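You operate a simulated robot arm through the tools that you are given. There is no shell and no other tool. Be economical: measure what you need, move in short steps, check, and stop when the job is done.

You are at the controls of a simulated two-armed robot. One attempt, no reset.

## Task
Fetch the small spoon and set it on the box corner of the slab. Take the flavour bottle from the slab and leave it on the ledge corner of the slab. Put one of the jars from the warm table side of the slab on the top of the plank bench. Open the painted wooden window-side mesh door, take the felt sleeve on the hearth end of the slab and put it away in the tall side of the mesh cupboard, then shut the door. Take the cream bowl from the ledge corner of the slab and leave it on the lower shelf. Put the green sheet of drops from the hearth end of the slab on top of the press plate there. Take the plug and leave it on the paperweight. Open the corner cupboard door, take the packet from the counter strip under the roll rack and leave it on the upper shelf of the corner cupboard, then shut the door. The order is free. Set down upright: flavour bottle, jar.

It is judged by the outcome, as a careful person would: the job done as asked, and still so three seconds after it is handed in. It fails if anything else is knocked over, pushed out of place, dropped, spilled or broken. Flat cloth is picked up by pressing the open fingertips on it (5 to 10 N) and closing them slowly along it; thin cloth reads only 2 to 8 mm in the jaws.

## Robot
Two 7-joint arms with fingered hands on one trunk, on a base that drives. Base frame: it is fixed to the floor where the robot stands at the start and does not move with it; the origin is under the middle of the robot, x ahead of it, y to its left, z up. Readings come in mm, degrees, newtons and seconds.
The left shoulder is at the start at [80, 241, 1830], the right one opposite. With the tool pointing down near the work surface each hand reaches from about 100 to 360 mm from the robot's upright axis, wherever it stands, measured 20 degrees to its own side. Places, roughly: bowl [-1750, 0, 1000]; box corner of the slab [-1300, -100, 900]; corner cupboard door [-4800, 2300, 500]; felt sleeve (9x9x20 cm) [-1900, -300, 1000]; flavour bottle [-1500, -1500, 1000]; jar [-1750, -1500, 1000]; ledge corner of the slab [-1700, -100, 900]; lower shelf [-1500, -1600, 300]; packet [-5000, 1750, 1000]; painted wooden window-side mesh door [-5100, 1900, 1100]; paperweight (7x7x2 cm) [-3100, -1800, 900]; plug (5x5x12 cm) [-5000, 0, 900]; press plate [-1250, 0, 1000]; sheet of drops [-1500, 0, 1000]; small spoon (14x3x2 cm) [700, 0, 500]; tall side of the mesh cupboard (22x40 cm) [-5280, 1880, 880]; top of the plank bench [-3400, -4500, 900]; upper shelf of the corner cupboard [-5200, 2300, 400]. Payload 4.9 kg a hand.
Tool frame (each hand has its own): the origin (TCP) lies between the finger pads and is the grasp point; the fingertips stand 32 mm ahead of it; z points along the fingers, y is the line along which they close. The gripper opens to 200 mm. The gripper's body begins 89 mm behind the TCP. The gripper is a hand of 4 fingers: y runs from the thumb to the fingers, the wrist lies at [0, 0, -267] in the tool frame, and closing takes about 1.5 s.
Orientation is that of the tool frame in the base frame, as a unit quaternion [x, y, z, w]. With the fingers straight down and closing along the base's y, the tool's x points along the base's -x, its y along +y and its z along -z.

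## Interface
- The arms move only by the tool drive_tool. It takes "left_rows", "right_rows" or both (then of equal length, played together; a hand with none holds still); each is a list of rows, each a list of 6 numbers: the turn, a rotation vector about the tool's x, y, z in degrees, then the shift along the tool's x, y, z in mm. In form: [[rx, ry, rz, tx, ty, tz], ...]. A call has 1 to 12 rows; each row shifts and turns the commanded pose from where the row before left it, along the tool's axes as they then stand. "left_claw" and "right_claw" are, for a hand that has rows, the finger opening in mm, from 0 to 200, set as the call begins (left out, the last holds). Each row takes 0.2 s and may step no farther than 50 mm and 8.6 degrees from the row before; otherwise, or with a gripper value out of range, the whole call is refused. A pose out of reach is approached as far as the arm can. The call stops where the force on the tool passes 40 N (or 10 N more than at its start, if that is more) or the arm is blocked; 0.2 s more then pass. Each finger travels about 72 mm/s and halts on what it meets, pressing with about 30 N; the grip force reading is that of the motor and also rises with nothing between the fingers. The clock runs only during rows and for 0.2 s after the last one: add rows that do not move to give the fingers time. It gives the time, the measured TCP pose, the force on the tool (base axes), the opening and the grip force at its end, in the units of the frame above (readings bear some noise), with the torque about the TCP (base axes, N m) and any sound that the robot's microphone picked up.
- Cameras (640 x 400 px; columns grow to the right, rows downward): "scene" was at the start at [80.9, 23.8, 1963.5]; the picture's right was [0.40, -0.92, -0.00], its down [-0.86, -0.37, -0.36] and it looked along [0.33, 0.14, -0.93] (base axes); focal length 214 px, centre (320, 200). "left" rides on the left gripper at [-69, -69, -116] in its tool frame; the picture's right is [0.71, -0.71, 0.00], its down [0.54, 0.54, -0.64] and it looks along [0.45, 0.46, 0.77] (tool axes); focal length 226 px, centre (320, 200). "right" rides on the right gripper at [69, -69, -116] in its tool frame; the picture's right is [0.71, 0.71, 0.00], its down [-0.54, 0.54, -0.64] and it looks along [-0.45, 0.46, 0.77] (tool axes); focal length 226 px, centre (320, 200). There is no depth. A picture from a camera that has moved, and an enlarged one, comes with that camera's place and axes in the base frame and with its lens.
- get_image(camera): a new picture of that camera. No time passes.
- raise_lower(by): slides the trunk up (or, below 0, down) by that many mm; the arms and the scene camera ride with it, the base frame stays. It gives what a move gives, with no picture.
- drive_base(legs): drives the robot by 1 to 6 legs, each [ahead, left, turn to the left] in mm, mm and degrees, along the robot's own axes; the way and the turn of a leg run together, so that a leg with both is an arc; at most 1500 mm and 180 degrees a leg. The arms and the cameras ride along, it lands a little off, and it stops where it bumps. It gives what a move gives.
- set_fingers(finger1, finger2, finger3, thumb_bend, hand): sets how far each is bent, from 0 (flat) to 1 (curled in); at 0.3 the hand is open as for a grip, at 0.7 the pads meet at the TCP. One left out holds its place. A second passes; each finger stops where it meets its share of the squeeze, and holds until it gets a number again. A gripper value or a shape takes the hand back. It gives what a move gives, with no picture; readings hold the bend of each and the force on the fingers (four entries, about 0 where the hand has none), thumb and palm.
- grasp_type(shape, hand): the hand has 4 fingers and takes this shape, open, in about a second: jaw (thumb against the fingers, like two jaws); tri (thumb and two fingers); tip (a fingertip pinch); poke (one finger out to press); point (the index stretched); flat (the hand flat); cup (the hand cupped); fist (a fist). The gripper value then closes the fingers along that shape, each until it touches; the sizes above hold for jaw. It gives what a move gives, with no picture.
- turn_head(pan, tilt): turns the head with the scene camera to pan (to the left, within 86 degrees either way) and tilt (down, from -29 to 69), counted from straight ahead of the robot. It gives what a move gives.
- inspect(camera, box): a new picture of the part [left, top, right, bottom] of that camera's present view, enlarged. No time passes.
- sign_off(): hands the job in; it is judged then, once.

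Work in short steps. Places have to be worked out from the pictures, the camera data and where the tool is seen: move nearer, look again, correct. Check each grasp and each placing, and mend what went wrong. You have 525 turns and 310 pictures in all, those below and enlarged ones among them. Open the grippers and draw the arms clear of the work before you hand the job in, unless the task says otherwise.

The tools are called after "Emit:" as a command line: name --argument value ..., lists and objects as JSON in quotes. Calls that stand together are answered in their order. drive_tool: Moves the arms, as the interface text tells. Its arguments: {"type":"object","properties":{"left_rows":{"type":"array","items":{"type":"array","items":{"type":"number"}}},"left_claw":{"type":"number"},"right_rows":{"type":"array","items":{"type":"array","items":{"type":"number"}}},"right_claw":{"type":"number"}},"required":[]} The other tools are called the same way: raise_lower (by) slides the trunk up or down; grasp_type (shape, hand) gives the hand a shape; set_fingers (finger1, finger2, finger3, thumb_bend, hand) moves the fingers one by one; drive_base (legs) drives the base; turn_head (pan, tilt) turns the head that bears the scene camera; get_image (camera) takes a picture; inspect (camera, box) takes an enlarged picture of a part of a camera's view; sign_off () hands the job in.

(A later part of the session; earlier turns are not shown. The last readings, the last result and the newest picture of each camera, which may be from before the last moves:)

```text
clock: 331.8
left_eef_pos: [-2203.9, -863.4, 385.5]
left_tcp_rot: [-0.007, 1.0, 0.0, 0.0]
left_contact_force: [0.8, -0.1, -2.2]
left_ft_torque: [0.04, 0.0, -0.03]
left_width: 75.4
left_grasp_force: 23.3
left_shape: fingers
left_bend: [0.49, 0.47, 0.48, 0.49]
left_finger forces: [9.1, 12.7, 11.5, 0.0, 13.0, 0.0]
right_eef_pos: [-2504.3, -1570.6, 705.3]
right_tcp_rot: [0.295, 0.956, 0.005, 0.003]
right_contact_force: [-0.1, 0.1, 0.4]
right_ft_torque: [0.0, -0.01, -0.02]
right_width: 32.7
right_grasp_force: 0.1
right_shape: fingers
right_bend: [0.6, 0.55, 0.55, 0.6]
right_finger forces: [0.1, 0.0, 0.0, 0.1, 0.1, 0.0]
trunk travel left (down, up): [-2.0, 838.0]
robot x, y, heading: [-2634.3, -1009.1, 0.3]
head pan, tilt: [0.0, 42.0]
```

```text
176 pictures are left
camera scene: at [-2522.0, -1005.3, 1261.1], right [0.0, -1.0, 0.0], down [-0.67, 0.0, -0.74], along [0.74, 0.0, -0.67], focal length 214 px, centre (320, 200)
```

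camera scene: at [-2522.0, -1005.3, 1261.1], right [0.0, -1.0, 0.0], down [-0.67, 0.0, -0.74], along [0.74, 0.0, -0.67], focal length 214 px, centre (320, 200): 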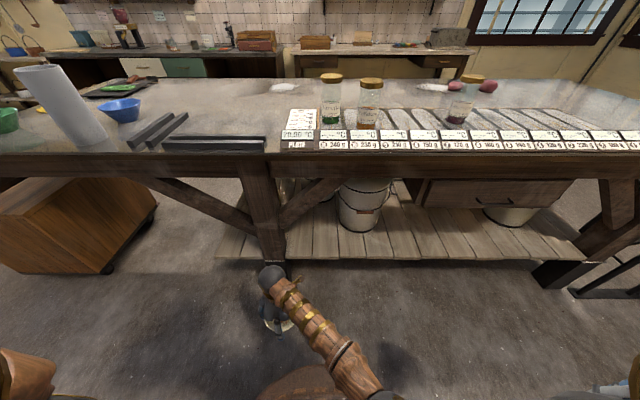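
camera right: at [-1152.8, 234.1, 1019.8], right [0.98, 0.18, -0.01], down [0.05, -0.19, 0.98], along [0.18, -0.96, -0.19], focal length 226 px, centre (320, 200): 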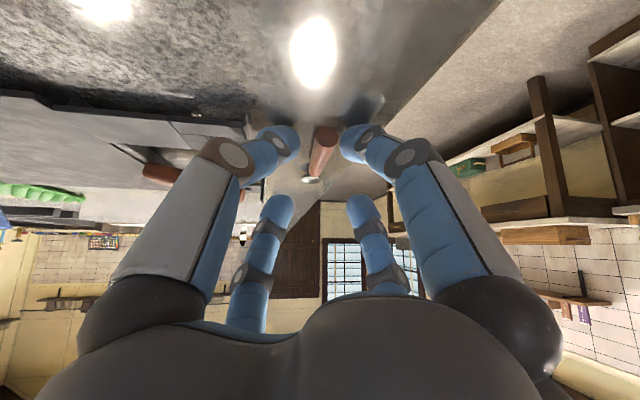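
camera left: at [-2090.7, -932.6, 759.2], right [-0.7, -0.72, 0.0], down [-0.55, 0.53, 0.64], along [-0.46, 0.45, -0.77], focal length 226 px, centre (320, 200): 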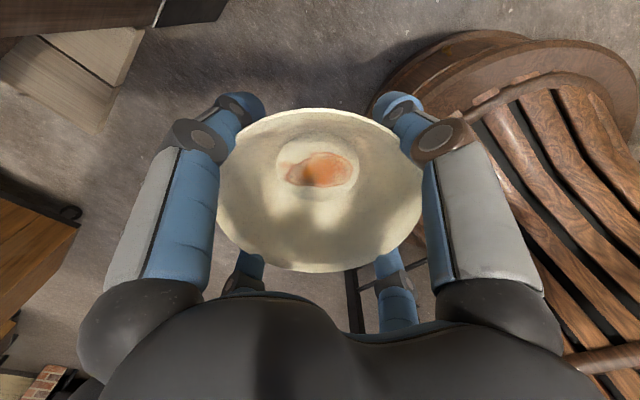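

Hand lowered with bowl level. Slide right 217, then forward in two legs.

Emit:
drive_base --legs '[[0, -217, 0], [230, 0, 0]]'

Emit:
get_image --camera "scene"

Emit:
get_image --camera "left"

```text
clock: 334.8
left_eef_pos: [-1972.4, -1076.0, 386.9]
left_tcp_rot: [-0.011, 1.0, 0.001, 0.001]
left_contact_force: [0.3, 0.2, -2.2]
left_ft_torque: [0.0, 0.02, 0.0]
left_width: 75.2
left_grasp_force: 23.1
left_shape: fingers
left_bend: [0.49, 0.47, 0.48, 0.49]
left_finger forces: [8.8, 12.7, 11.5, 0.1, 13.1, 0.0]
right_eef_pos: [-2267.4, -1785.2, 705.7]
right_tcp_rot: [0.29, 0.957, 0.005, 0.003]
right_contact_force: [0.4, 0.3, -0.2]
right_ft_torque: [0.02, 0.03, 0.01]
right_width: 32.8
right_grasp_force: 0.0
right_shape: fingers
right_bend: [0.6, 0.55, 0.55, 0.6]
right_finger forces: [0.0, 0.0, 0.1, 0.0, 0.0, 0.0]
trunk travel left (down, up): [-2.0, 838.0]
robot x, y, heading: [-2401.9, -1226.9, 0.7]
head pan, tilt: [0.0, 42.0]
```

```text
175 pictures are left
camera scene: at [-2289.2, -1220.7, 1261.0], right [0.01, -1.0, 0.0], down [-0.67, -0.01, -0.74], along [0.74, 0.01, -0.67], focal length 214 px, centre (320, 200)
```

scene: 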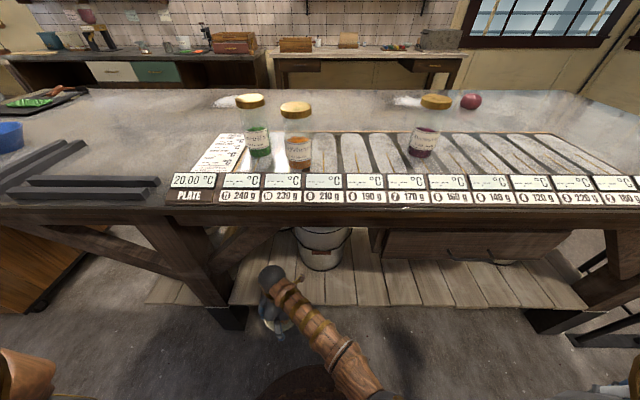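

```text
174 pictures are left
camera left: at [-1900.8, -1143.3, 503.6], right [-0.69, -0.72, 0.0], down [-0.55, 0.53, 0.64], along [-0.46, 0.44, -0.77], focal length 226 px, centre (320, 200)
```

left: 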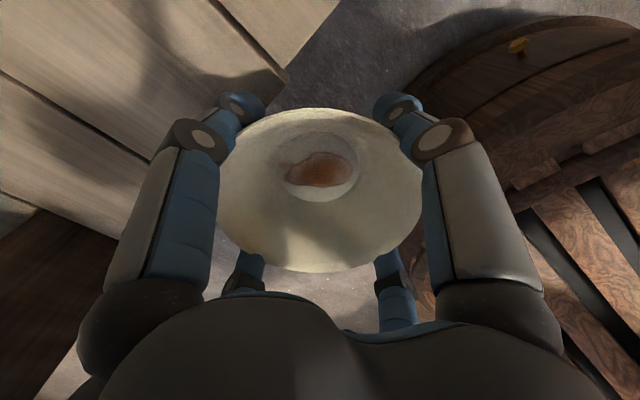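

Clear. Advance 130 more.

Emit:
drive_base --legs '[[135, 0, -0.5]]'

Emit:
get_image --camera "left"

```text
clock: 336.1
left_eef_pos: [-1835.0, -1080.7, 386.9]
left_tcp_rot: [-0.004, 1.0, -0.001, 0.0]
left_contact_force: [-4.3, 1.2, -1.1]
left_ft_torque: [-0.15, -0.55, -0.3]
left_width: 75.3
left_grasp_force: 23.8
left_shape: fingers
left_bend: [0.49, 0.47, 0.48, 0.49]
left_finger forces: [9.1, 12.8, 11.8, 0.0, 13.1, 0.0]
right_eef_pos: [-2137.8, -1786.0, 704.8]
right_tcp_rot: [0.295, 0.955, 0.005, 0.003]
right_contact_force: [0.7, -0.7, -0.1]
right_ft_torque: [0.0, 0.03, -0.04]
right_width: 33.0
right_grasp_force: 0.0
right_shape: fingers
right_bend: [0.6, 0.55, 0.55, 0.6]
right_finger forces: [0.0, 0.0, 0.0, 0.0, 0.0, 0.1]
trunk travel left (down, up): [-2.0, 838.0]
robot x, y, heading: [-2269.0, -1221.8, 0.0]
head pan, tilt: [0.0, 42.0]
```

```text
173 pictures are left
camera left: at [-1763.9, -1148.5, 504.0], right [-0.7, -0.71, 0.0], down [-0.55, 0.54, 0.64], along [-0.46, 0.45, -0.77], focal length 226 px, centre (320, 200)
```

left: 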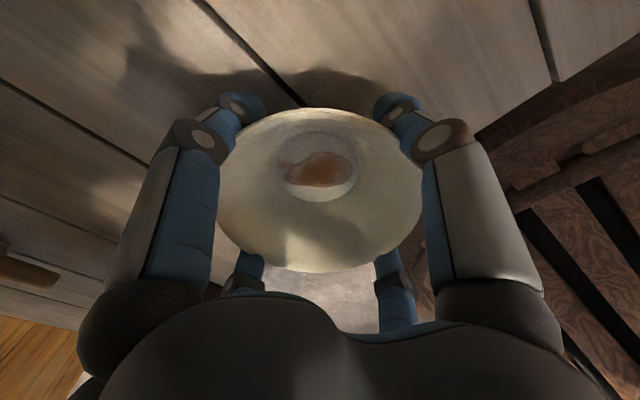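

A light 4 N contact on the hand (probably brace/post). Back off 20 mm and check.

Emit:
drive_base --legs '[[-20, -15, 0]]'

Emit:
get_image --camera "scene"

```text
clock: 336.9
left_eef_pos: [-1856.0, -1095.0, 388.4]
left_tcp_rot: [-0.004, 1.0, 0.001, 0.001]
left_contact_force: [-0.5, -0.4, -1.8]
left_ft_torque: [-0.03, -0.03, -0.03]
left_width: 75.0
left_grasp_force: 23.6
left_shape: fingers
left_bend: [0.49, 0.47, 0.48, 0.49]
left_finger forces: [9.0, 12.8, 11.7, 0.0, 13.1, 0.1]
right_eef_pos: [-2158.9, -1800.1, 705.5]
right_tcp_rot: [0.297, 0.955, 0.006, 0.004]
right_contact_force: [0.2, -0.7, 0.5]
right_ft_torque: [0.01, 0.01, -0.02]
right_width: 33.0
right_grasp_force: 0.0
right_shape: fingers
right_bend: [0.6, 0.55, 0.55, 0.6]
right_finger forces: [0.1, 0.0, 0.0, 0.0, 0.1, 0.0]
trunk travel left (down, up): [-2.0, 838.0]
robot x, y, heading: [-2290.1, -1238.3, -0.1]
head pan, tilt: [0.0, 42.0]
```

```text
172 pictures are left
camera scene: at [-2175.2, -1236.7, 1261.2], right [0.0, -1.0, 0.0], down [-0.67, 0.0, -0.74], along [0.74, 0.0, -0.67], focal length 214 px, centre (320, 200)
```

scene: 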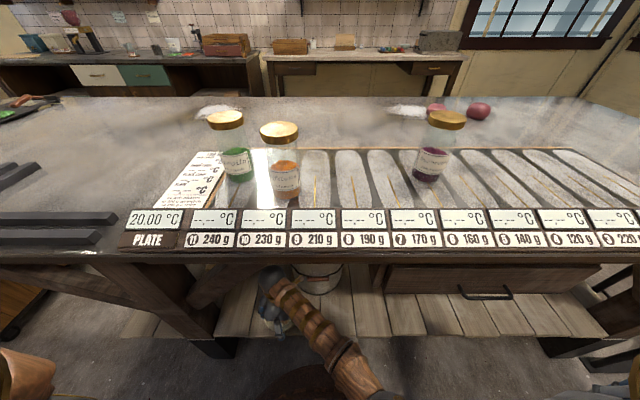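

Contact gone. Lower the bowl onto the shelf in steps.

Emit:
drive_tool --left_rows '[[0, 0, 0, 0, 0, 6], [0, 0, 0, 0, 0, 6], [0, 0, 0, 0, 0, 6], [0, 0, 0, 0, 0, 0]]'

Emit:
drive_tool --left_rows '[[0, 0, 0, 0, 0, 3], [0, 0, 0, 0, 0, 3], [0, 0, 0, 0, 0, 0]]'

```text
clock: 338.0
left_eef_pos: [-1854.3, -1096.0, 372.4]
left_tcp_rot: [-0.006, 1.0, -0.001, 0.003]
left_contact_force: [-4.9, -0.9, 27.4]
left_ft_torque: [0.0, 0.56, -0.06]
left_width: 74.9
left_grasp_force: 26.8
left_shape: fingers
left_bend: [0.49, 0.47, 0.48, 0.49]
left_finger forces: [8.3, 13.1, 13.0, 0.0, 20.0, 0.0]
right_eef_pos: [-2159.7, -1800.2, 705.2]
right_tcp_rot: [0.295, 0.955, 0.007, 0.003]
right_contact_force: [0.1, 0.7, -0.2]
right_ft_torque: [0.0, 0.01, 0.03]
right_width: 32.9
right_grasp_force: 0.1
right_shape: fingers
right_bend: [0.6, 0.55, 0.55, 0.6]
right_finger forces: [0.0, 0.0, 0.0, 0.0, 0.0, 0.0]
trunk travel left (down, up): [-2.0, 838.0]
robot x, y, heading: [-2289.3, -1237.4, -0.2]
head pan, tilt: [0.0, 42.0]
stopped in row 4 (left hand): the force on the tool passed its limit at 42 N (the readings are from after the stop); the commanded pose is now the measured one
```

```text
clock: 338.3
left_eef_pos: [-1853.0, -1095.9, 373.6]
left_tcp_rot: [-0.005, 1.0, 0.0, 0.003]
left_contact_force: [-5.9, -1.4, 25.7]
left_ft_torque: [-0.15, 0.53, -0.05]
left_width: 74.6
left_grasp_force: 27.4
left_shape: fingers
left_bend: [0.49, 0.47, 0.48, 0.49]
left_finger forces: [8.3, 12.5, 13.1, 0.1, 20.1, 0.0]
right_eef_pos: [-2160.2, -1800.2, 704.9]
right_tcp_rot: [0.295, 0.955, 0.006, 0.003]
right_contact_force: [0.3, 0.5, 0.4]
right_ft_torque: [0.03, 0.0, 0.0]
right_width: 33.0
right_grasp_force: 0.1
right_shape: fingers
right_bend: [0.6, 0.55, 0.55, 0.6]
right_finger forces: [0.0, 0.0, 0.0, 0.1, 0.0, 0.1]
trunk travel left (down, up): [-2.0, 838.0]
robot x, y, heading: [-2283.8, -1236.6, 0.1]
head pan, tilt: [0.0, 42.0]
stopped in row 1 (left hand): the force on the tool passed its limit at 46 N (the readings are from after the stop); the commanded pose is now the measured one
```

Bowl is on the shelf (z≈325). Ease up 2 mm and open.

Emit:
drive_tool --left_rows '[[0, 0, 0, 0, 0, -2], [0, 0, 0, 0, 0, 0]]'

Emit:
set_fingers --hand "left" --finger1 0.42 --finger2 0.42 --finger3 0.42 --thumb_bend 0.42

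Emit:
get_image --camera "left"

```text
clock: 338.9
left_eef_pos: [-1852.8, -1096.8, 373.2]
left_tcp_rot: [-0.005, 1.0, 0.0, 0.003]
left_contact_force: [-2.9, 0.9, 8.2]
left_ft_torque: [0.29, 0.26, 0.11]
left_width: 74.8
left_grasp_force: 23.7
left_shape: fingers
left_bend: [0.49, 0.47, 0.48, 0.49]
left_finger forces: [8.5, 13.2, 12.7, 0.0, 13.4, 0.0]
right_eef_pos: [-2159.0, -1800.5, 704.0]
right_tcp_rot: [0.296, 0.955, 0.004, 0.003]
right_contact_force: [1.1, 0.4, -0.2]
right_ft_torque: [-0.04, -0.02, -0.01]
right_width: 33.1
right_grasp_force: 0.0
right_shape: fingers
right_bend: [0.6, 0.55, 0.55, 0.6]
right_finger forces: [0.0, 0.0, 0.1, 0.0, 0.0, 0.1]
trunk travel left (down, up): [-2.0, 838.0]
robot x, y, heading: [-2286.2, -1237.7, -0.0]
head pan, tilt: [0.0, 42.0]
```

```text
clock: 339.9
left_eef_pos: [-1852.2, -1096.9, 373.5]
left_tcp_rot: [-0.006, 1.0, 0.0, 0.003]
left_contact_force: [0.4, -0.1, -0.5]
left_ft_torque: [-0.01, 0.02, 0.0]
left_width: 97.9
left_grasp_force: 0.1
left_shape: fingers
left_bend: [0.42, 0.42, 0.42, 0.42]
left_finger forces: [0.0, 0.0, 0.0, 0.0, 0.0, 0.1]
right_eef_pos: [-2158.8, -1800.9, 706.4]
right_tcp_rot: [0.296, 0.955, 0.006, 0.003]
right_contact_force: [0.4, -0.7, -0.3]
right_ft_torque: [0.0, 0.0, -0.03]
right_width: 32.9
right_grasp_force: 0.2
right_shape: fingers
right_bend: [0.6, 0.55, 0.55, 0.6]
right_finger forces: [0.1, 0.1, 0.0, 0.0, 0.0, 0.0]
trunk travel left (down, up): [-2.0, 838.0]
robot x, y, heading: [-2287.4, -1238.0, -0.1]
head pan, tilt: [0.0, 42.0]
```

```text
171 pictures are left
camera left: at [-1782.8, -1164.9, 491.1], right [-0.7, -0.71, 0.0], down [-0.55, 0.54, 0.64], along [-0.45, 0.45, -0.77], focal length 226 px, centre (320, 200)
```

left: 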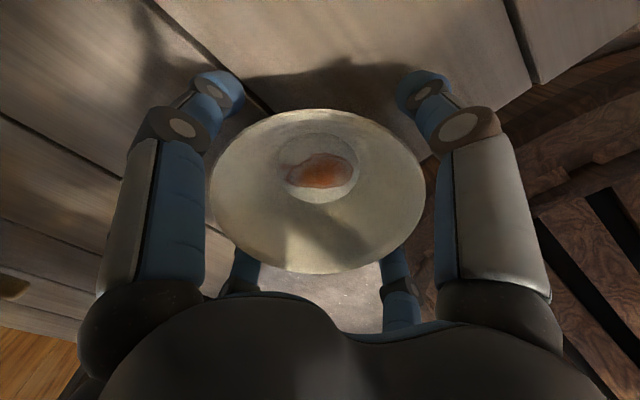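

Open wider, raise 75 and back out.

Emit:
set_fingers --hand "left" --finger1 0.37 --finger2 0.37 --finger3 0.37 --thumb_bend 0.37

Emit:
raise_lower --by 75

Emit:
drive_base --legs '[[-330, 0, 0]]'

Emit:
inspect --camera "scene" --box '[200, 180, 440, 320]'

```text
clock: 340.9
left_eef_pos: [-1852.2, -1097.6, 371.8]
left_tcp_rot: [-0.005, 1.0, 0.0, 0.002]
left_contact_force: [-0.5, -0.5, 0.4]
left_ft_torque: [0.0, -0.01, 0.0]
left_width: 115.8
left_grasp_force: 0.1
left_shape: fingers
left_bend: [0.37, 0.37, 0.37, 0.37]
left_finger forces: [0.1, 0.1, 0.0, 0.1, 0.0, 0.0]
right_eef_pos: [-2157.6, -1800.9, 705.8]
right_tcp_rot: [0.295, 0.956, 0.005, 0.003]
right_contact_force: [0.1, 0.5, -0.6]
right_ft_torque: [-0.01, -0.01, -0.02]
right_width: 33.0
right_grasp_force: 0.0
right_shape: fingers
right_bend: [0.6, 0.55, 0.55, 0.6]
right_finger forces: [0.1, 0.0, 0.1, 0.0, 0.0, 0.0]
trunk travel left (down, up): [-2.0, 838.0]
robot x, y, heading: [-2289.9, -1238.6, 0.2]
head pan, tilt: [0.0, 42.0]
```

```text
clock: 342.0
left_eef_pos: [-1852.7, -1096.7, 448.7]
left_tcp_rot: [-0.004, 1.0, 0.001, 0.003]
left_contact_force: [-0.1, 0.7, -0.4]
left_ft_torque: [0.02, -0.02, -0.02]
left_width: 115.9
left_grasp_force: 0.0
left_shape: fingers
left_bend: [0.37, 0.37, 0.37, 0.37]
left_finger forces: [0.1, 0.1, 0.1, 0.0, 0.1, 0.0]
right_eef_pos: [-2158.8, -1800.9, 780.0]
right_tcp_rot: [0.295, 0.955, 0.005, 0.002]
right_contact_force: [0.5, -1.1, 0.0]
right_ft_torque: [0.01, -0.01, -0.02]
right_width: 33.1
right_grasp_force: 0.1
right_shape: fingers
right_bend: [0.6, 0.55, 0.55, 0.6]
right_finger forces: [0.0, 0.0, 0.0, 0.0, 0.0, 0.0]
trunk travel left (down, up): [-77.0, 763.0]
robot x, y, heading: [-2287.7, -1233.0, -0.1]
head pan, tilt: [0.0, 42.0]
heard: snap
```

```text
clock: 344.2
left_eef_pos: [-2190.0, -1096.1, 447.9]
left_tcp_rot: [-0.005, 1.0, 0.0, 0.003]
left_contact_force: [0.1, 0.2, 0.6]
left_ft_torque: [-0.02, 0.0, 0.01]
left_width: 115.6
left_grasp_force: 0.1
left_shape: fingers
left_bend: [0.37, 0.37, 0.37, 0.37]
left_finger forces: [0.1, 0.1, 0.0, 0.0, 0.0, 0.0]
right_eef_pos: [-2496.5, -1799.7, 780.3]
right_tcp_rot: [0.297, 0.955, 0.005, 0.004]
right_contact_force: [-0.8, 0.1, 0.1]
right_ft_torque: [-0.01, -0.02, 0.02]
right_width: 32.9
right_grasp_force: 0.1
right_shape: fingers
right_bend: [0.6, 0.55, 0.55, 0.6]
right_finger forces: [0.1, 0.0, 0.1, 0.0, 0.0, 0.0]
trunk travel left (down, up): [-77.0, 763.0]
robot x, y, heading: [-2623.2, -1235.5, 0.1]
head pan, tilt: [0.0, 42.0]
```

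```text
2.67 times, centred on (320, 250) of scene
camera zoom: at [-2513.1, -1235.6, 1336.2], right [0.0, -1.0, 0.0], down [-0.67, 0.0, -0.74], along [0.74, 0.0, -0.67], focal length 572 px, centre (320, 67)
```

zoom: 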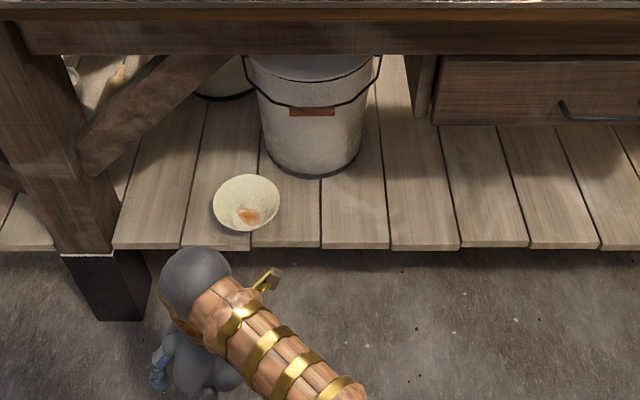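

Bowl sits on the lower shelf. A "snap" was heard; check the wider scene.

Emit:
get_image --camera "scene"

```text
169 pictures are left
camera scene: at [-2513.1, -1235.6, 1336.2], right [0.0, -1.0, 0.0], down [-0.67, 0.0, -0.74], along [0.74, 0.0, -0.67], focal length 214 px, centre (320, 200)
```

scene: 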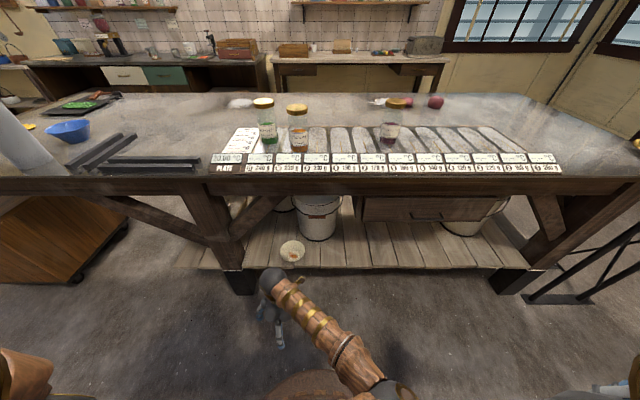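

All fine. Next the purple jar (≈(-1708,-1521)) with a vertical top grasp. Raise trunk and hand first.

Emit:
raise_lower --by 400

Emit:
drive_tool --left_rows '[[0, 0, 0, -7, 0, -42], [0, 0, 0, -7, 0, -42], [0, 0, 0, -7, 0, -42], [0, 0, 0, -7, 0, -42], [0, 0, 0, -7, 0, -42], [0, 0, 0, -7, 0, -42], [0, 0, 0, 0, 0, 0]]'

Emit:
raise_lower --by 150

Emit:
turn_head --pan 0 --tilt 50

Emit:
get_image --camera "scene"

```text
clock: 348.1
left_eef_pos: [-2190.7, -1097.5, 848.2]
left_tcp_rot: [-0.004, 1.0, 0.0, 0.003]
left_contact_force: [-0.2, -0.4, -0.7]
left_ft_torque: [0.0, -0.02, 0.01]
left_width: 115.7
left_grasp_force: 0.0
left_shape: fingers
left_bend: [0.37, 0.37, 0.37, 0.37]
left_finger forces: [0.0, 0.1, 0.0, 0.1, 0.1, 0.1]
right_eef_pos: [-2496.6, -1800.2, 1180.7]
right_tcp_rot: [0.296, 0.955, 0.005, 0.003]
right_contact_force: [0.1, -0.2, 0.3]
right_ft_torque: [-0.03, 0.03, 0.03]
right_width: 33.0
right_grasp_force: 0.2
right_shape: fingers
right_bend: [0.6, 0.55, 0.55, 0.6]
right_finger forces: [0.1, 0.1, 0.1, 0.0, 0.0, 0.0]
trunk travel left (down, up): [-477.0, 363.0]
robot x, y, heading: [-2628.4, -1234.3, -0.0]
head pan, tilt: [0.0, 42.0]
```

```text
clock: 349.7
left_eef_pos: [-2152.6, -1097.0, 1098.9]
left_tcp_rot: [-0.005, 1.0, 0.0, 0.003]
left_contact_force: [-0.4, -0.4, 0.3]
left_ft_torque: [-0.02, 0.02, 0.01]
left_width: 115.6
left_grasp_force: 0.1
left_shape: fingers
left_bend: [0.37, 0.37, 0.37, 0.37]
left_finger forces: [0.0, 0.0, 0.0, 0.0, 0.0, 0.1]
right_eef_pos: [-2497.6, -1799.8, 1180.3]
right_tcp_rot: [0.296, 0.955, 0.005, 0.003]
right_contact_force: [-0.6, -0.4, -0.2]
right_ft_torque: [-0.01, 0.0, -0.05]
right_width: 33.1
right_grasp_force: 0.1
right_shape: fingers
right_bend: [0.6, 0.55, 0.55, 0.6]
right_finger forces: [0.0, 0.0, 0.0, 0.0, 0.1, 0.0]
trunk travel left (down, up): [-477.0, 363.0]
robot x, y, heading: [-2625.5, -1239.6, -0.1]
head pan, tilt: [0.0, 42.0]
```

```text
clock: 351.4
left_eef_pos: [-2152.5, -1095.5, 1247.6]
left_tcp_rot: [-0.004, 1.0, -0.001, 0.003]
left_contact_force: [-0.6, 0.1, 1.0]
left_ft_torque: [0.03, -0.01, -0.01]
left_width: 115.9
left_grasp_force: 0.1
left_shape: fingers
left_bend: [0.37, 0.37, 0.37, 0.37]
left_finger forces: [0.1, 0.0, 0.1, 0.0, 0.0, 0.0]
right_eef_pos: [-2497.0, -1800.0, 1330.6]
right_tcp_rot: [0.296, 0.955, 0.005, 0.003]
right_contact_force: [0.2, 0.8, 0.1]
right_ft_torque: [-0.01, 0.01, -0.01]
right_width: 32.7
right_grasp_force: 0.0
right_shape: fingers
right_bend: [0.6, 0.55, 0.55, 0.6]
right_finger forces: [0.0, 0.0, 0.0, 0.0, 0.0, 0.1]
trunk travel left (down, up): [-627.0, 213.0]
robot x, y, heading: [-2625.2, -1234.2, -0.1]
head pan, tilt: [0.0, 42.0]
```

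```text
clock: 352.1
left_eef_pos: [-2151.5, -1095.9, 1248.8]
left_tcp_rot: [-0.004, 1.0, 0.0, 0.003]
left_contact_force: [0.2, 0.4, -0.1]
left_ft_torque: [0.0, -0.03, 0.01]
left_width: 115.8
left_grasp_force: 0.1
left_shape: fingers
left_bend: [0.37, 0.37, 0.37, 0.37]
left_finger forces: [0.1, 0.0, 0.0, 0.0, 0.1, 0.1]
right_eef_pos: [-2497.0, -1799.5, 1331.0]
right_tcp_rot: [0.295, 0.955, 0.006, 0.003]
right_contact_force: [0.1, 0.6, 0.3]
right_ft_torque: [0.0, -0.01, -0.02]
right_width: 33.0
right_grasp_force: 0.1
right_shape: fingers
right_bend: [0.6, 0.55, 0.55, 0.6]
right_finger forces: [0.0, 0.0, 0.1, 0.1, 0.0, 0.0]
trunk travel left (down, up): [-627.0, 213.0]
robot x, y, heading: [-2622.5, -1235.3, 0.1]
head pan, tilt: [0.0, 50.0]
```

```text
168 pictures are left
camera scene: at [-2518.6, -1235.7, 1874.9], right [0.0, -1.0, 0.0], down [-0.77, 0.0, -0.64], along [0.64, 0.0, -0.77], focal length 214 px, centre (320, 200)
```

scene: 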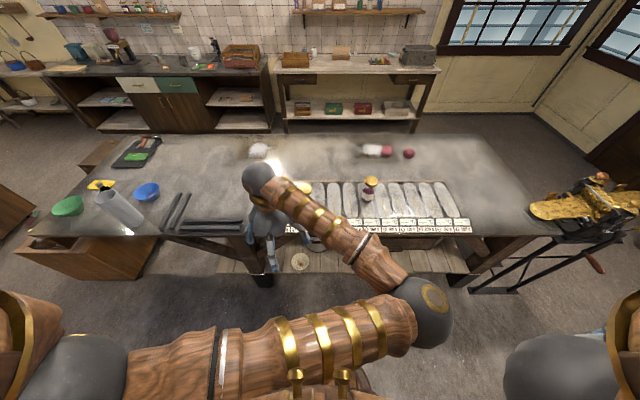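

Drive right 425 and forward 150, then extend the arm 290.

Emit:
drive_base --legs '[[0, -425, 0], [150, 0, 0]]'

Emit:
drive_tool --left_rows '[[0, 0, 0, -40, 0, 0], [0, 0, 0, -40, 0, 0], [0, 0, 0, -40, 0, 0], [0, 0, 0, -40, 0, 0], [0, 0, 0, -40, 0, 0], [0, 0, 0, -40, 0, 0], [0, 0, 0, -40, 0, 0], [0, 0, 0, 0, 0, 0]]'

Emit:
get_image --camera "left"

```text
clock: 355.7
left_eef_pos: [-2008.6, -1521.1, 1249.9]
left_tcp_rot: [-0.004, 1.0, 0.001, 0.004]
left_contact_force: [-1.5, -1.2, -0.1]
left_ft_torque: [-0.01, -0.04, 0.01]
left_width: 115.6
left_grasp_force: 0.0
left_shape: fingers
left_bend: [0.37, 0.37, 0.37, 0.37]
left_finger forces: [0.0, 0.0, 0.1, 0.0, 0.0, 0.1]
right_eef_pos: [-2353.3, -2225.1, 1328.9]
right_tcp_rot: [0.297, 0.955, 0.007, 0.003]
right_contact_force: [1.0, -0.2, -0.1]
right_ft_torque: [-0.04, -0.03, 0.0]
right_width: 33.1
right_grasp_force: 0.1
right_shape: fingers
right_bend: [0.6, 0.55, 0.55, 0.6]
right_finger forces: [0.0, 0.0, 0.2, 0.0, 0.1, 0.1]
trunk travel left (down, up): [-627.0, 213.0]
robot x, y, heading: [-2480.0, -1661.1, 0.2]
head pan, tilt: [0.0, 50.0]
```

```text
clock: 357.5
left_eef_pos: [-1725.9, -1517.9, 1248.9]
left_tcp_rot: [-0.005, 1.0, 0.0, 0.003]
left_contact_force: [0.2, 0.3, -0.5]
left_ft_torque: [0.03, 0.0, -0.03]
left_width: 115.8
left_grasp_force: 0.1
left_shape: fingers
left_bend: [0.37, 0.37, 0.37, 0.37]
left_finger forces: [0.0, 0.0, 0.0, 0.0, 0.0, 0.1]
right_eef_pos: [-2349.9, -2225.4, 1331.2]
right_tcp_rot: [0.296, 0.955, 0.006, 0.003]
right_contact_force: [0.2, -0.9, -0.7]
right_ft_torque: [0.04, 0.0, 0.04]
right_width: 33.0
right_grasp_force: 0.0
right_shape: fingers
right_bend: [0.6, 0.55, 0.55, 0.6]
right_finger forces: [0.0, 0.0, 0.1, 0.0, 0.1, 0.1]
trunk travel left (down, up): [-627.0, 213.0]
robot x, y, heading: [-2476.7, -1662.8, -0.1]
head pan, tilt: [0.0, 50.0]
```

```text
167 pictures are left
camera left: at [-1656.5, -1586.2, 1367.1], right [-0.7, -0.71, 0.0], down [-0.55, 0.54, 0.64], along [-0.45, 0.45, -0.77], focal length 226 px, centre (320, 200)
```

left: 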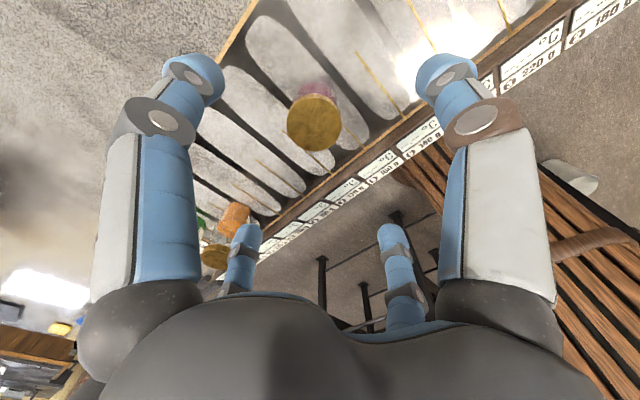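

Lid Ø≈67 almost centred. Shift +12 y and lower 100.

Emit:
drive_tool --left_rows '[[0, 0, 0, 0, 12, 0], [0, 0, 0, 0, 0, 25], [0, 0, 0, 0, 0, 25], [0, 0, 0, 0, 0, 25], [0, 0, 0, 0, 0, 25], [0, 0, 0, 0, 0, 0]]'

Emit:
get_image --camera "left"

```text
clock: 358.9
left_eef_pos: [-1725.6, -1504.9, 1150.4]
left_tcp_rot: [-0.005, 1.0, 0.0, 0.003]
left_contact_force: [-0.4, 0.1, 0.6]
left_ft_torque: [0.0, 0.01, 0.0]
left_width: 116.0
left_grasp_force: 0.1
left_shape: fingers
left_bend: [0.37, 0.37, 0.37, 0.37]
left_finger forces: [0.0, 0.0, 0.0, 0.1, 0.0, 0.1]
right_eef_pos: [-2350.0, -2224.6, 1331.0]
right_tcp_rot: [0.296, 0.955, 0.004, 0.003]
right_contact_force: [1.0, -0.2, -0.2]
right_ft_torque: [0.04, -0.04, 0.0]
right_width: 33.0
right_grasp_force: 0.0
right_shape: fingers
right_bend: [0.6, 0.55, 0.55, 0.6]
right_finger forces: [0.1, 0.0, 0.0, 0.1, 0.0, 0.0]
trunk travel left (down, up): [-627.0, 213.0]
robot x, y, heading: [-2477.0, -1663.1, -0.0]
head pan, tilt: [0.0, 50.0]
```

```text
166 pictures are left
camera left: at [-1654.8, -1572.8, 1268.7], right [-0.7, -0.71, 0.0], down [-0.55, 0.54, 0.64], along [-0.45, 0.45, -0.77], focal length 226 px, centre (320, 200)
```

left: 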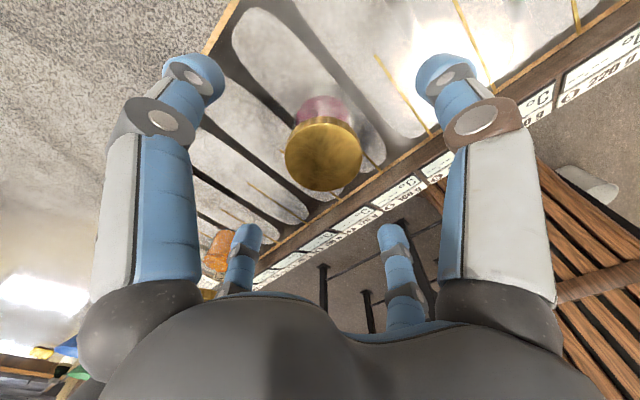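

Refined: jar at (-1713,-1518), lid top z≈1124. Correct and lower 60, then look.

Emit:
drive_tool --left_rows '[[0, 0, 0, -12, -14, 0], [0, 0, 0, 0, 0, 20], [0, 0, 0, 0, 0, 20], [0, 0, 0, 0, 0, 20], [0, 0, 0, 0, 0, 0]]'

Emit:
get_image --camera "left"

```text
clock: 360.1
left_eef_pos: [-1713.8, -1521.0, 1093.0]
left_tcp_rot: [-0.005, 1.0, 0.0, 0.003]
left_contact_force: [0.2, -0.3, 0.2]
left_ft_torque: [0.0, 0.0, 0.01]
left_width: 115.8
left_grasp_force: 0.1
left_shape: fingers
left_bend: [0.37, 0.37, 0.37, 0.37]
left_finger forces: [0.0, 0.0, 0.0, 0.1, 0.0, 0.1]
right_eef_pos: [-2349.8, -2224.1, 1329.8]
right_tcp_rot: [0.297, 0.955, 0.005, 0.004]
right_contact_force: [-0.1, 0.2, 0.1]
right_ft_torque: [0.04, 0.01, 0.0]
right_width: 33.0
right_grasp_force: 0.0
right_shape: fingers
right_bend: [0.6, 0.55, 0.55, 0.6]
right_finger forces: [0.1, 0.1, 0.0, 0.1, 0.1, 0.0]
trunk travel left (down, up): [-627.0, 213.0]
robot x, y, heading: [-2478.8, -1660.5, 0.1]
head pan, tilt: [0.0, 50.0]
```

```text
165 pictures are left
camera left: at [-1642.8, -1588.6, 1209.7], right [-0.7, -0.71, 0.0], down [-0.55, 0.54, 0.64], along [-0.45, 0.45, -0.77], focal length 226 px, centre (320, 200)
```

left: 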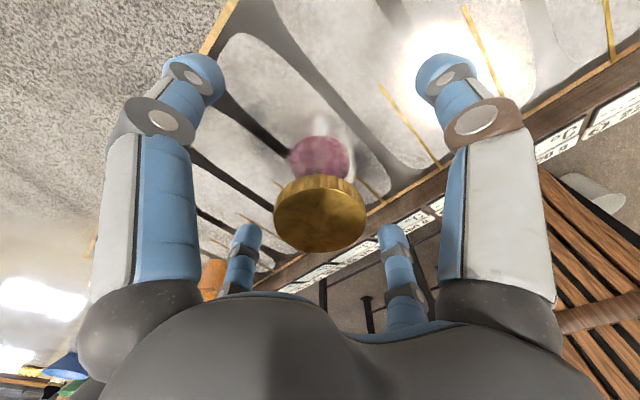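

Centred. Lower 40 and close.

Emit:
drive_tool --left_rows '[[0, 0, 0, 0, 0, 15], [0, 0, 0, 0, 0, 15], [0, 0, 0, 0, 0, 10], [0, 0, 0, 0, 0, 0]]'

Emit:
set_fingers --hand "left" --finger1 0.58 --finger2 0.58 --finger3 0.58 --thumb_bend 0.58

Emit:
get_image --camera "left"

```text
clock: 361.1
left_eef_pos: [-1712.4, -1520.6, 1051.1]
left_tcp_rot: [-0.005, 1.0, 0.0, 0.003]
left_contact_force: [0.1, 0.0, -0.8]
left_ft_torque: [0.0, 0.01, -0.02]
left_width: 115.8
left_grasp_force: 0.1
left_shape: fingers
left_bend: [0.37, 0.37, 0.37, 0.37]
left_finger forces: [0.1, 0.1, 0.0, 0.1, 0.1, 0.0]
right_eef_pos: [-2349.6, -2225.0, 1330.2]
right_tcp_rot: [0.297, 0.955, 0.006, 0.002]
right_contact_force: [-0.6, 0.2, -0.7]
right_ft_torque: [0.01, 0.01, 0.0]
right_width: 32.9
right_grasp_force: 0.0
right_shape: fingers
right_bend: [0.6, 0.55, 0.55, 0.6]
right_finger forces: [0.0, 0.1, 0.0, 0.0, 0.1, 0.0]
trunk travel left (down, up): [-627.0, 213.0]
robot x, y, heading: [-2479.6, -1659.9, -0.0]
head pan, tilt: [0.0, 50.0]
```

```text
clock: 362.1
left_eef_pos: [-1712.6, -1520.7, 1050.7]
left_tcp_rot: [-0.005, 1.0, 0.0, 0.002]
left_contact_force: [-0.7, -0.6, -0.9]
left_ft_torque: [0.02, -0.02, -0.02]
left_width: 44.3
left_grasp_force: 4.2
left_shape: fingers
left_bend: [0.57, 0.55, 0.55, 0.57]
left_finger forces: [0.0, 4.4, 4.0, 0.1, 0.0, 0.0]
right_eef_pos: [-2351.2, -2224.7, 1331.0]
right_tcp_rot: [0.296, 0.955, 0.006, 0.002]
right_contact_force: [-0.4, 0.0, -0.3]
right_ft_torque: [0.0, -0.02, -0.01]
right_width: 32.8
right_grasp_force: 0.1
right_shape: fingers
right_bend: [0.6, 0.55, 0.55, 0.6]
right_finger forces: [0.0, 0.1, 0.1, 0.0, 0.0, 0.0]
trunk travel left (down, up): [-627.0, 213.0]
robot x, y, heading: [-2479.3, -1658.6, -0.2]
head pan, tilt: [0.0, 50.0]
```

```text
164 pictures are left
camera left: at [-1641.8, -1588.5, 1169.5], right [-0.7, -0.71, 0.0], down [-0.55, 0.54, 0.64], along [-0.45, 0.45, -0.77], focal length 226 px, centre (320, 200)
```

left: 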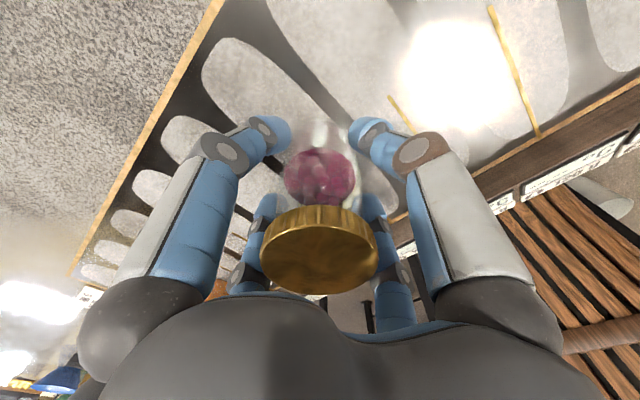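

Close further to grip from all sides.

Emit:
set_fingers --hand "left" --finger1 0.63 --finger2 0.63 --finger3 0.63 --thumb_bend 0.63

Emit:
get_image --camera "left"

```text
clock: 363.1
left_eef_pos: [-1712.3, -1519.9, 1051.9]
left_tcp_rot: [-0.005, 1.0, 0.0, 0.003]
left_contact_force: [-0.6, -0.5, -0.6]
left_ft_torque: [0.03, -0.03, -0.02]
left_width: 25.6
left_grasp_force: 10.9
left_shape: fingers
left_bend: [0.62, 0.56, 0.56, 0.63]
left_finger forces: [1.8, 9.0, 8.6, 0.1, 1.6, 0.0]
right_eef_pos: [-2350.3, -2224.7, 1331.5]
right_tcp_rot: [0.295, 0.955, 0.006, 0.004]
right_contact_force: [-0.1, 0.0, 0.9]
right_ft_torque: [0.0, 0.03, -0.02]
right_width: 33.0
right_grasp_force: 0.1
right_shape: fingers
right_bend: [0.6, 0.55, 0.55, 0.6]
right_finger forces: [0.0, 0.0, 0.0, 0.0, 0.0, 0.0]
trunk travel left (down, up): [-627.0, 213.0]
robot x, y, heading: [-2475.7, -1659.2, -0.2]
head pan, tilt: [0.0, 50.0]
```

```text
163 pictures are left
camera left: at [-1641.8, -1588.5, 1169.6], right [-0.7, -0.71, 0.0], down [-0.55, 0.54, 0.64], along [-0.45, 0.45, -0.77], focal length 226 px, centre (320, 200)
```

left: 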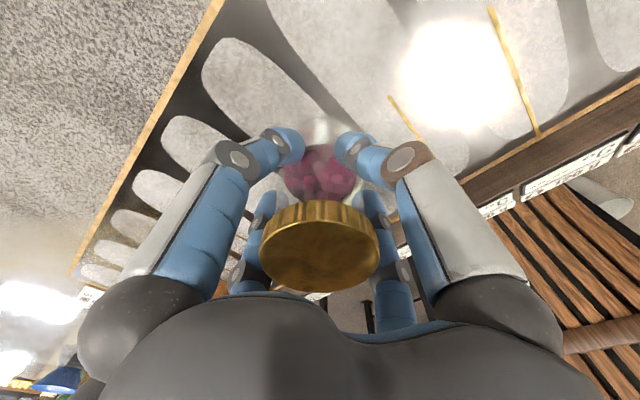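

Tighten a little and test-lift 20 mm.

Emit:
set_fingers --hand "left" --finger1 0.67 --finger2 0.65 --finger3 0.65 --thumb_bend 0.67

Emit:
raise_lower --by 25

Emit:
get_image --camera "left"

```text
clock: 364.1
left_eef_pos: [-1711.7, -1520.9, 1051.7]
left_tcp_rot: [-0.004, 1.0, 0.0, 0.003]
left_contact_force: [1.0, -2.7, 1.0]
left_ft_torque: [0.01, -0.03, 0.03]
left_width: 22.8
left_grasp_force: 14.6
left_shape: fingers
left_bend: [0.63, 0.56, 0.56, 0.64]
left_finger forces: [5.0, 9.1, 8.5, 0.0, 6.4, 0.0]
right_eef_pos: [-2349.5, -2225.3, 1330.6]
right_tcp_rot: [0.297, 0.955, 0.005, 0.003]
right_contact_force: [-0.1, 0.2, -0.5]
right_ft_torque: [-0.05, -0.01, -0.01]
right_width: 33.0
right_grasp_force: 0.0
right_shape: fingers
right_bend: [0.6, 0.55, 0.55, 0.6]
right_finger forces: [0.0, 0.1, 0.0, 0.0, 0.0, 0.0]
trunk travel left (down, up): [-627.0, 213.0]
robot x, y, heading: [-2477.0, -1659.3, -0.4]
head pan, tilt: [0.0, 50.0]
```

```text
clock: 364.8
left_eef_pos: [-1712.1, -1519.0, 1077.3]
left_tcp_rot: [-0.004, 1.0, 0.0, 0.003]
left_contact_force: [-0.3, -0.2, -5.0]
left_ft_torque: [-0.04, -0.05, 0.01]
left_width: 22.4
left_grasp_force: 13.5
left_shape: fingers
left_bend: [0.63, 0.56, 0.56, 0.65]
left_finger forces: [4.1, 9.1, 8.5, 0.0, 5.6, 0.0]
right_eef_pos: [-2351.2, -2224.7, 1356.4]
right_tcp_rot: [0.296, 0.955, 0.006, 0.003]
right_contact_force: [0.3, 0.1, -0.5]
right_ft_torque: [0.02, 0.0, -0.03]
right_width: 33.1
right_grasp_force: 0.1
right_shape: fingers
right_bend: [0.6, 0.55, 0.55, 0.6]
right_finger forces: [0.1, 0.0, 0.0, 0.1, 0.0, 0.0]
trunk travel left (down, up): [-652.0, 188.0]
robot x, y, heading: [-2477.7, -1659.3, 0.1]
head pan, tilt: [0.0, 50.0]
```

```text
162 pictures are left
camera left: at [-1641.9, -1588.4, 1194.2], right [-0.7, -0.71, 0.0], down [-0.55, 0.54, 0.64], along [-0.46, 0.45, -0.77], focal length 226 px, centre (320, 200)
```

left: 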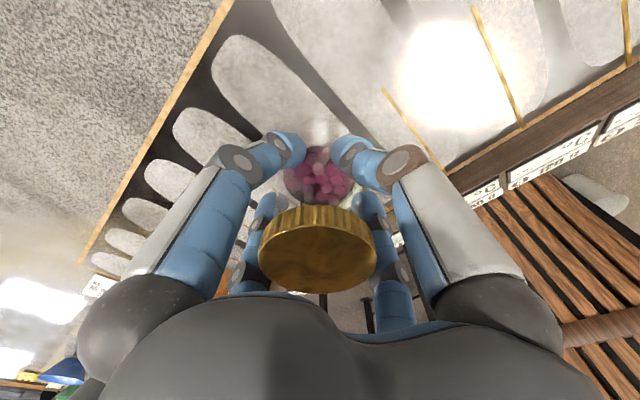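

Lifted (5 N). Tighten a bit more for transport.

Emit:
set_fingers --hand "left" --finger1 0.7 --finger2 0.69 --finger3 0.69 --thumb_bend 0.71

Emit:
raise_lower --by 150

Emit:
get_image --camera "left"

```text
clock: 365.8
left_eef_pos: [-1712.3, -1520.7, 1076.4]
left_tcp_rot: [-0.004, 1.0, 0.0, 0.002]
left_contact_force: [1.0, 0.2, -5.7]
left_ft_torque: [-0.08, -0.05, 0.02]
left_width: 16.7
left_grasp_force: 16.0
left_shape: fingers
left_bend: [0.65, 0.55, 0.56, 0.67]
left_finger forces: [6.1, 8.5, 8.8, 0.1, 7.9, 0.0]
right_eef_pos: [-2349.6, -2224.6, 1354.8]
right_tcp_rot: [0.296, 0.955, 0.006, 0.002]
right_contact_force: [0.0, 0.7, 0.5]
right_ft_torque: [0.02, -0.02, 0.0]
right_width: 32.8
right_grasp_force: 0.1
right_shape: fingers
right_bend: [0.6, 0.55, 0.55, 0.6]
right_finger forces: [0.0, 0.0, 0.1, 0.1, 0.0, 0.0]
trunk travel left (down, up): [-652.0, 188.0]
robot x, y, heading: [-2477.3, -1662.3, 0.1]
head pan, tilt: [0.0, 50.0]
```

```text
clock: 367.5
left_eef_pos: [-1711.5, -1519.8, 1227.1]
left_tcp_rot: [-0.004, 1.0, 0.0, 0.003]
left_contact_force: [0.8, 0.6, -5.2]
left_ft_torque: [-0.05, -0.05, 0.0]
left_width: 16.5
left_grasp_force: 15.3
left_shape: fingers
left_bend: [0.65, 0.55, 0.56, 0.67]
left_finger forces: [6.1, 8.6, 8.8, 0.1, 7.9, 0.0]
right_eef_pos: [-2348.6, -2224.4, 1504.7]
right_tcp_rot: [0.296, 0.955, 0.006, 0.003]
right_contact_force: [-0.5, -0.5, 0.2]
right_ft_torque: [-0.02, -0.02, -0.02]
right_width: 33.2
right_grasp_force: 0.0
right_shape: fingers
right_bend: [0.6, 0.55, 0.55, 0.6]
right_finger forces: [0.1, 0.0, 0.1, 0.0, 0.0, 0.0]
trunk travel left (down, up): [-802.0, 38.0]
robot x, y, heading: [-2480.9, -1659.0, 0.0]
head pan, tilt: [0.0, 50.0]
```

```text
161 pictures are left
camera left: at [-1641.2, -1588.5, 1344.0], right [-0.7, -0.71, 0.0], down [-0.55, 0.54, 0.64], along [-0.46, 0.45, -0.77], focal length 226 px, centre (320, 200)
```

left: 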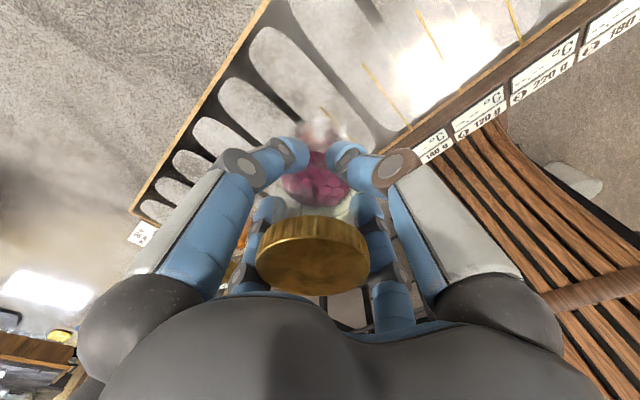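

Jar secure. Turn to face −y and drive toward the plank bench.

Emit:
drive_base --legs '[[-40, 0, 0], [0, 0, -90], [1500, 0, 0], [200, 0, 0], [0, -700, 0]]'

Emit:
turn_head --pan 0 --tilt 35

Emit:
get_image --camera "scene"

```text
clock: 384.2
left_eef_pos: [-3166.7, -4135.3, 1225.9]
left_tcp_rot: [0.713, 0.701, -0.002, 0.002]
left_contact_force: [0.2, 0.3, -4.6]
left_ft_torque: [-0.07, 0.1, 0.02]
left_width: 16.0
left_grasp_force: 15.1
left_shape: fingers
left_bend: [0.65, 0.55, 0.56, 0.67]
left_finger forces: [5.6, 8.8, 8.1, 0.0, 8.0, 0.0]
right_eef_pos: [-3853.0, -3478.5, 1506.1]
right_tcp_rot: [0.891, 0.454, 0.001, 0.005]
right_contact_force: [0.4, -0.7, 0.3]
right_ft_torque: [0.0, 0.02, -0.02]
right_width: 33.2
right_grasp_force: 0.1
right_shape: fingers
right_bend: [0.6, 0.55, 0.55, 0.6]
right_finger forces: [0.1, 0.0, 0.1, 0.1, 0.1, 0.0]
trunk travel left (down, up): [-802.0, 38.0]
robot x, y, heading: [-3285.4, -3361.4, -91.7]
head pan, tilt: [0.0, 50.0]
```

```text
clock: 384.9
left_eef_pos: [-3167.8, -4134.6, 1225.9]
left_tcp_rot: [0.713, 0.701, -0.002, 0.002]
left_contact_force: [-0.1, 0.3, -5.1]
left_ft_torque: [-0.01, 0.06, 0.01]
left_width: 16.0
left_grasp_force: 15.1
left_shape: fingers
left_bend: [0.65, 0.55, 0.56, 0.67]
left_finger forces: [5.6, 8.8, 8.1, 0.1, 7.9, 0.0]
right_eef_pos: [-3853.5, -3477.8, 1505.2]
right_tcp_rot: [0.891, 0.454, 0.002, 0.006]
right_contact_force: [0.6, -0.5, 0.0]
right_ft_torque: [-0.01, -0.02, 0.02]
right_width: 32.9
right_grasp_force: 0.0
right_shape: fingers
right_bend: [0.6, 0.55, 0.55, 0.6]
right_finger forces: [0.1, 0.0, 0.0, 0.0, 0.0, 0.1]
trunk travel left (down, up): [-802.0, 38.0]
robot x, y, heading: [-3293.5, -3364.2, -91.8]
head pan, tilt: [0.0, 35.0]
```

```text
160 pictures are left
camera scene: at [-3292.0, -3481.9, 2071.4], right [-1.0, 0.03, 0.0], down [0.02, 0.57, -0.82], along [-0.02, -0.82, -0.57], focal length 214 px, centre (320, 200)
```

scene: 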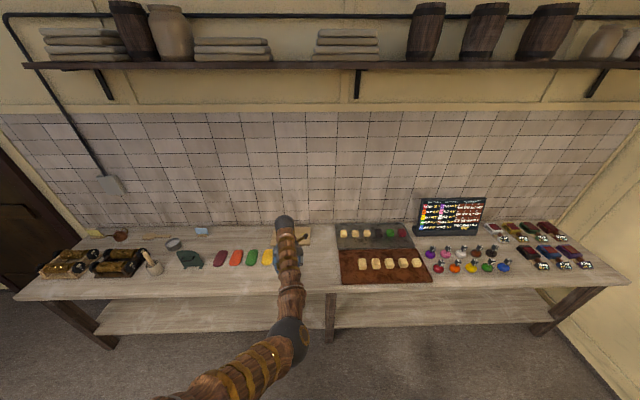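

Enlarge the bench to choose a free spot.

Emit:
inspect --camera "scene" --box '[150, 210, 400, 300]'

```text
2.56 times, centred on (275, 255) of scene
camera zoom: at [-3292.0, -3481.9, 2071.4], right [-1.0, 0.03, 0.0], down [0.02, 0.57, -0.82], along [-0.02, -0.82, -0.57], focal length 549 px, centre (435, 59)
```

zoom: 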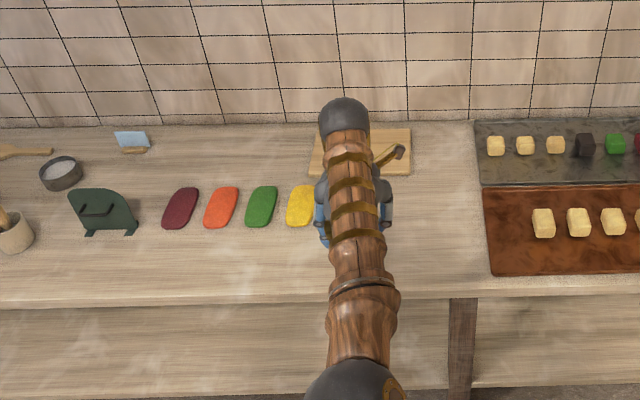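

Free spot at ≈(-3298,-4339) between the yellow stick and the trays. Drive forward 195, right 130 and look down.

Emit:
drive_base --legs '[[195, -130, 1.7]]'

Emit:
get_image --camera "left"

Emit:
inspect --camera "scene" --box '[150, 190, 470, 360]'

```text
clock: 386.7
left_eef_pos: [-3273.7, -4317.4, 1228.3]
left_tcp_rot: [0.703, 0.711, -0.003, 0.003]
left_contact_force: [-0.3, 0.3, -5.2]
left_ft_torque: [-0.11, 0.12, 0.04]
left_width: 15.9
left_grasp_force: 15.2
left_shape: fingers
left_bend: [0.65, 0.55, 0.56, 0.67]
left_finger forces: [5.6, 8.8, 8.1, 0.1, 8.0, 0.1]
right_eef_pos: [-3978.2, -3679.4, 1507.9]
right_tcp_rot: [0.884, 0.467, -0.001, 0.007]
right_contact_force: [0.3, 0.3, 1.2]
right_ft_torque: [-0.08, 0.05, 0.01]
right_width: 33.1
right_grasp_force: 0.0
right_shape: fingers
right_bend: [0.6, 0.55, 0.55, 0.6]
right_finger forces: [0.0, 0.0, 0.1, 0.0, 0.0, 0.0]
trunk travel left (down, up): [-802.0, 38.0]
robot x, y, heading: [-3419.6, -3555.9, -90.0]
head pan, tilt: [0.0, 35.0]
```

```text
158 pictures are left
camera left: at [-3340.2, -4385.6, 1347.1], right [-0.72, 0.7, 0.0], down [0.54, 0.55, 0.64], along [0.45, 0.45, -0.77], focal length 226 px, centre (320, 200)
```

left: 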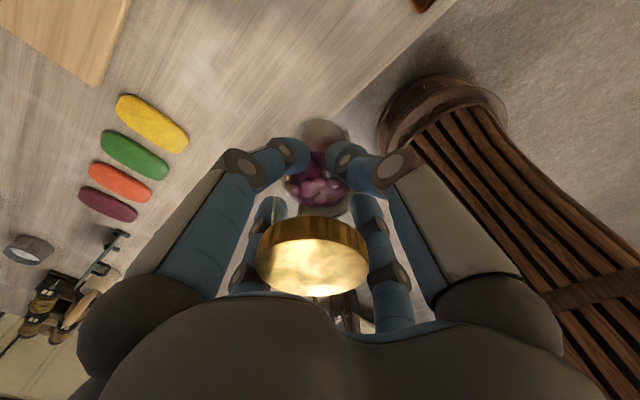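

```text
2.00 times, centred on (310, 275) of scene
camera zoom: at [-3415.6, -3664.6, 2072.0], right [-1.0, 0.0, 0.0], down [0.0, 0.57, -0.82], along [0.0, -0.82, -0.57], focal length 429 px, centre (340, 50)
```

zoom: 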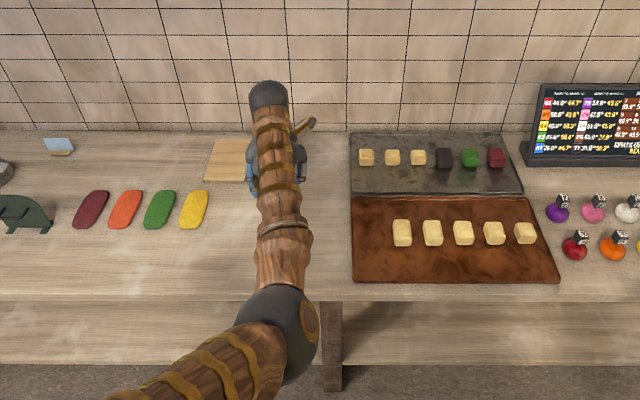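

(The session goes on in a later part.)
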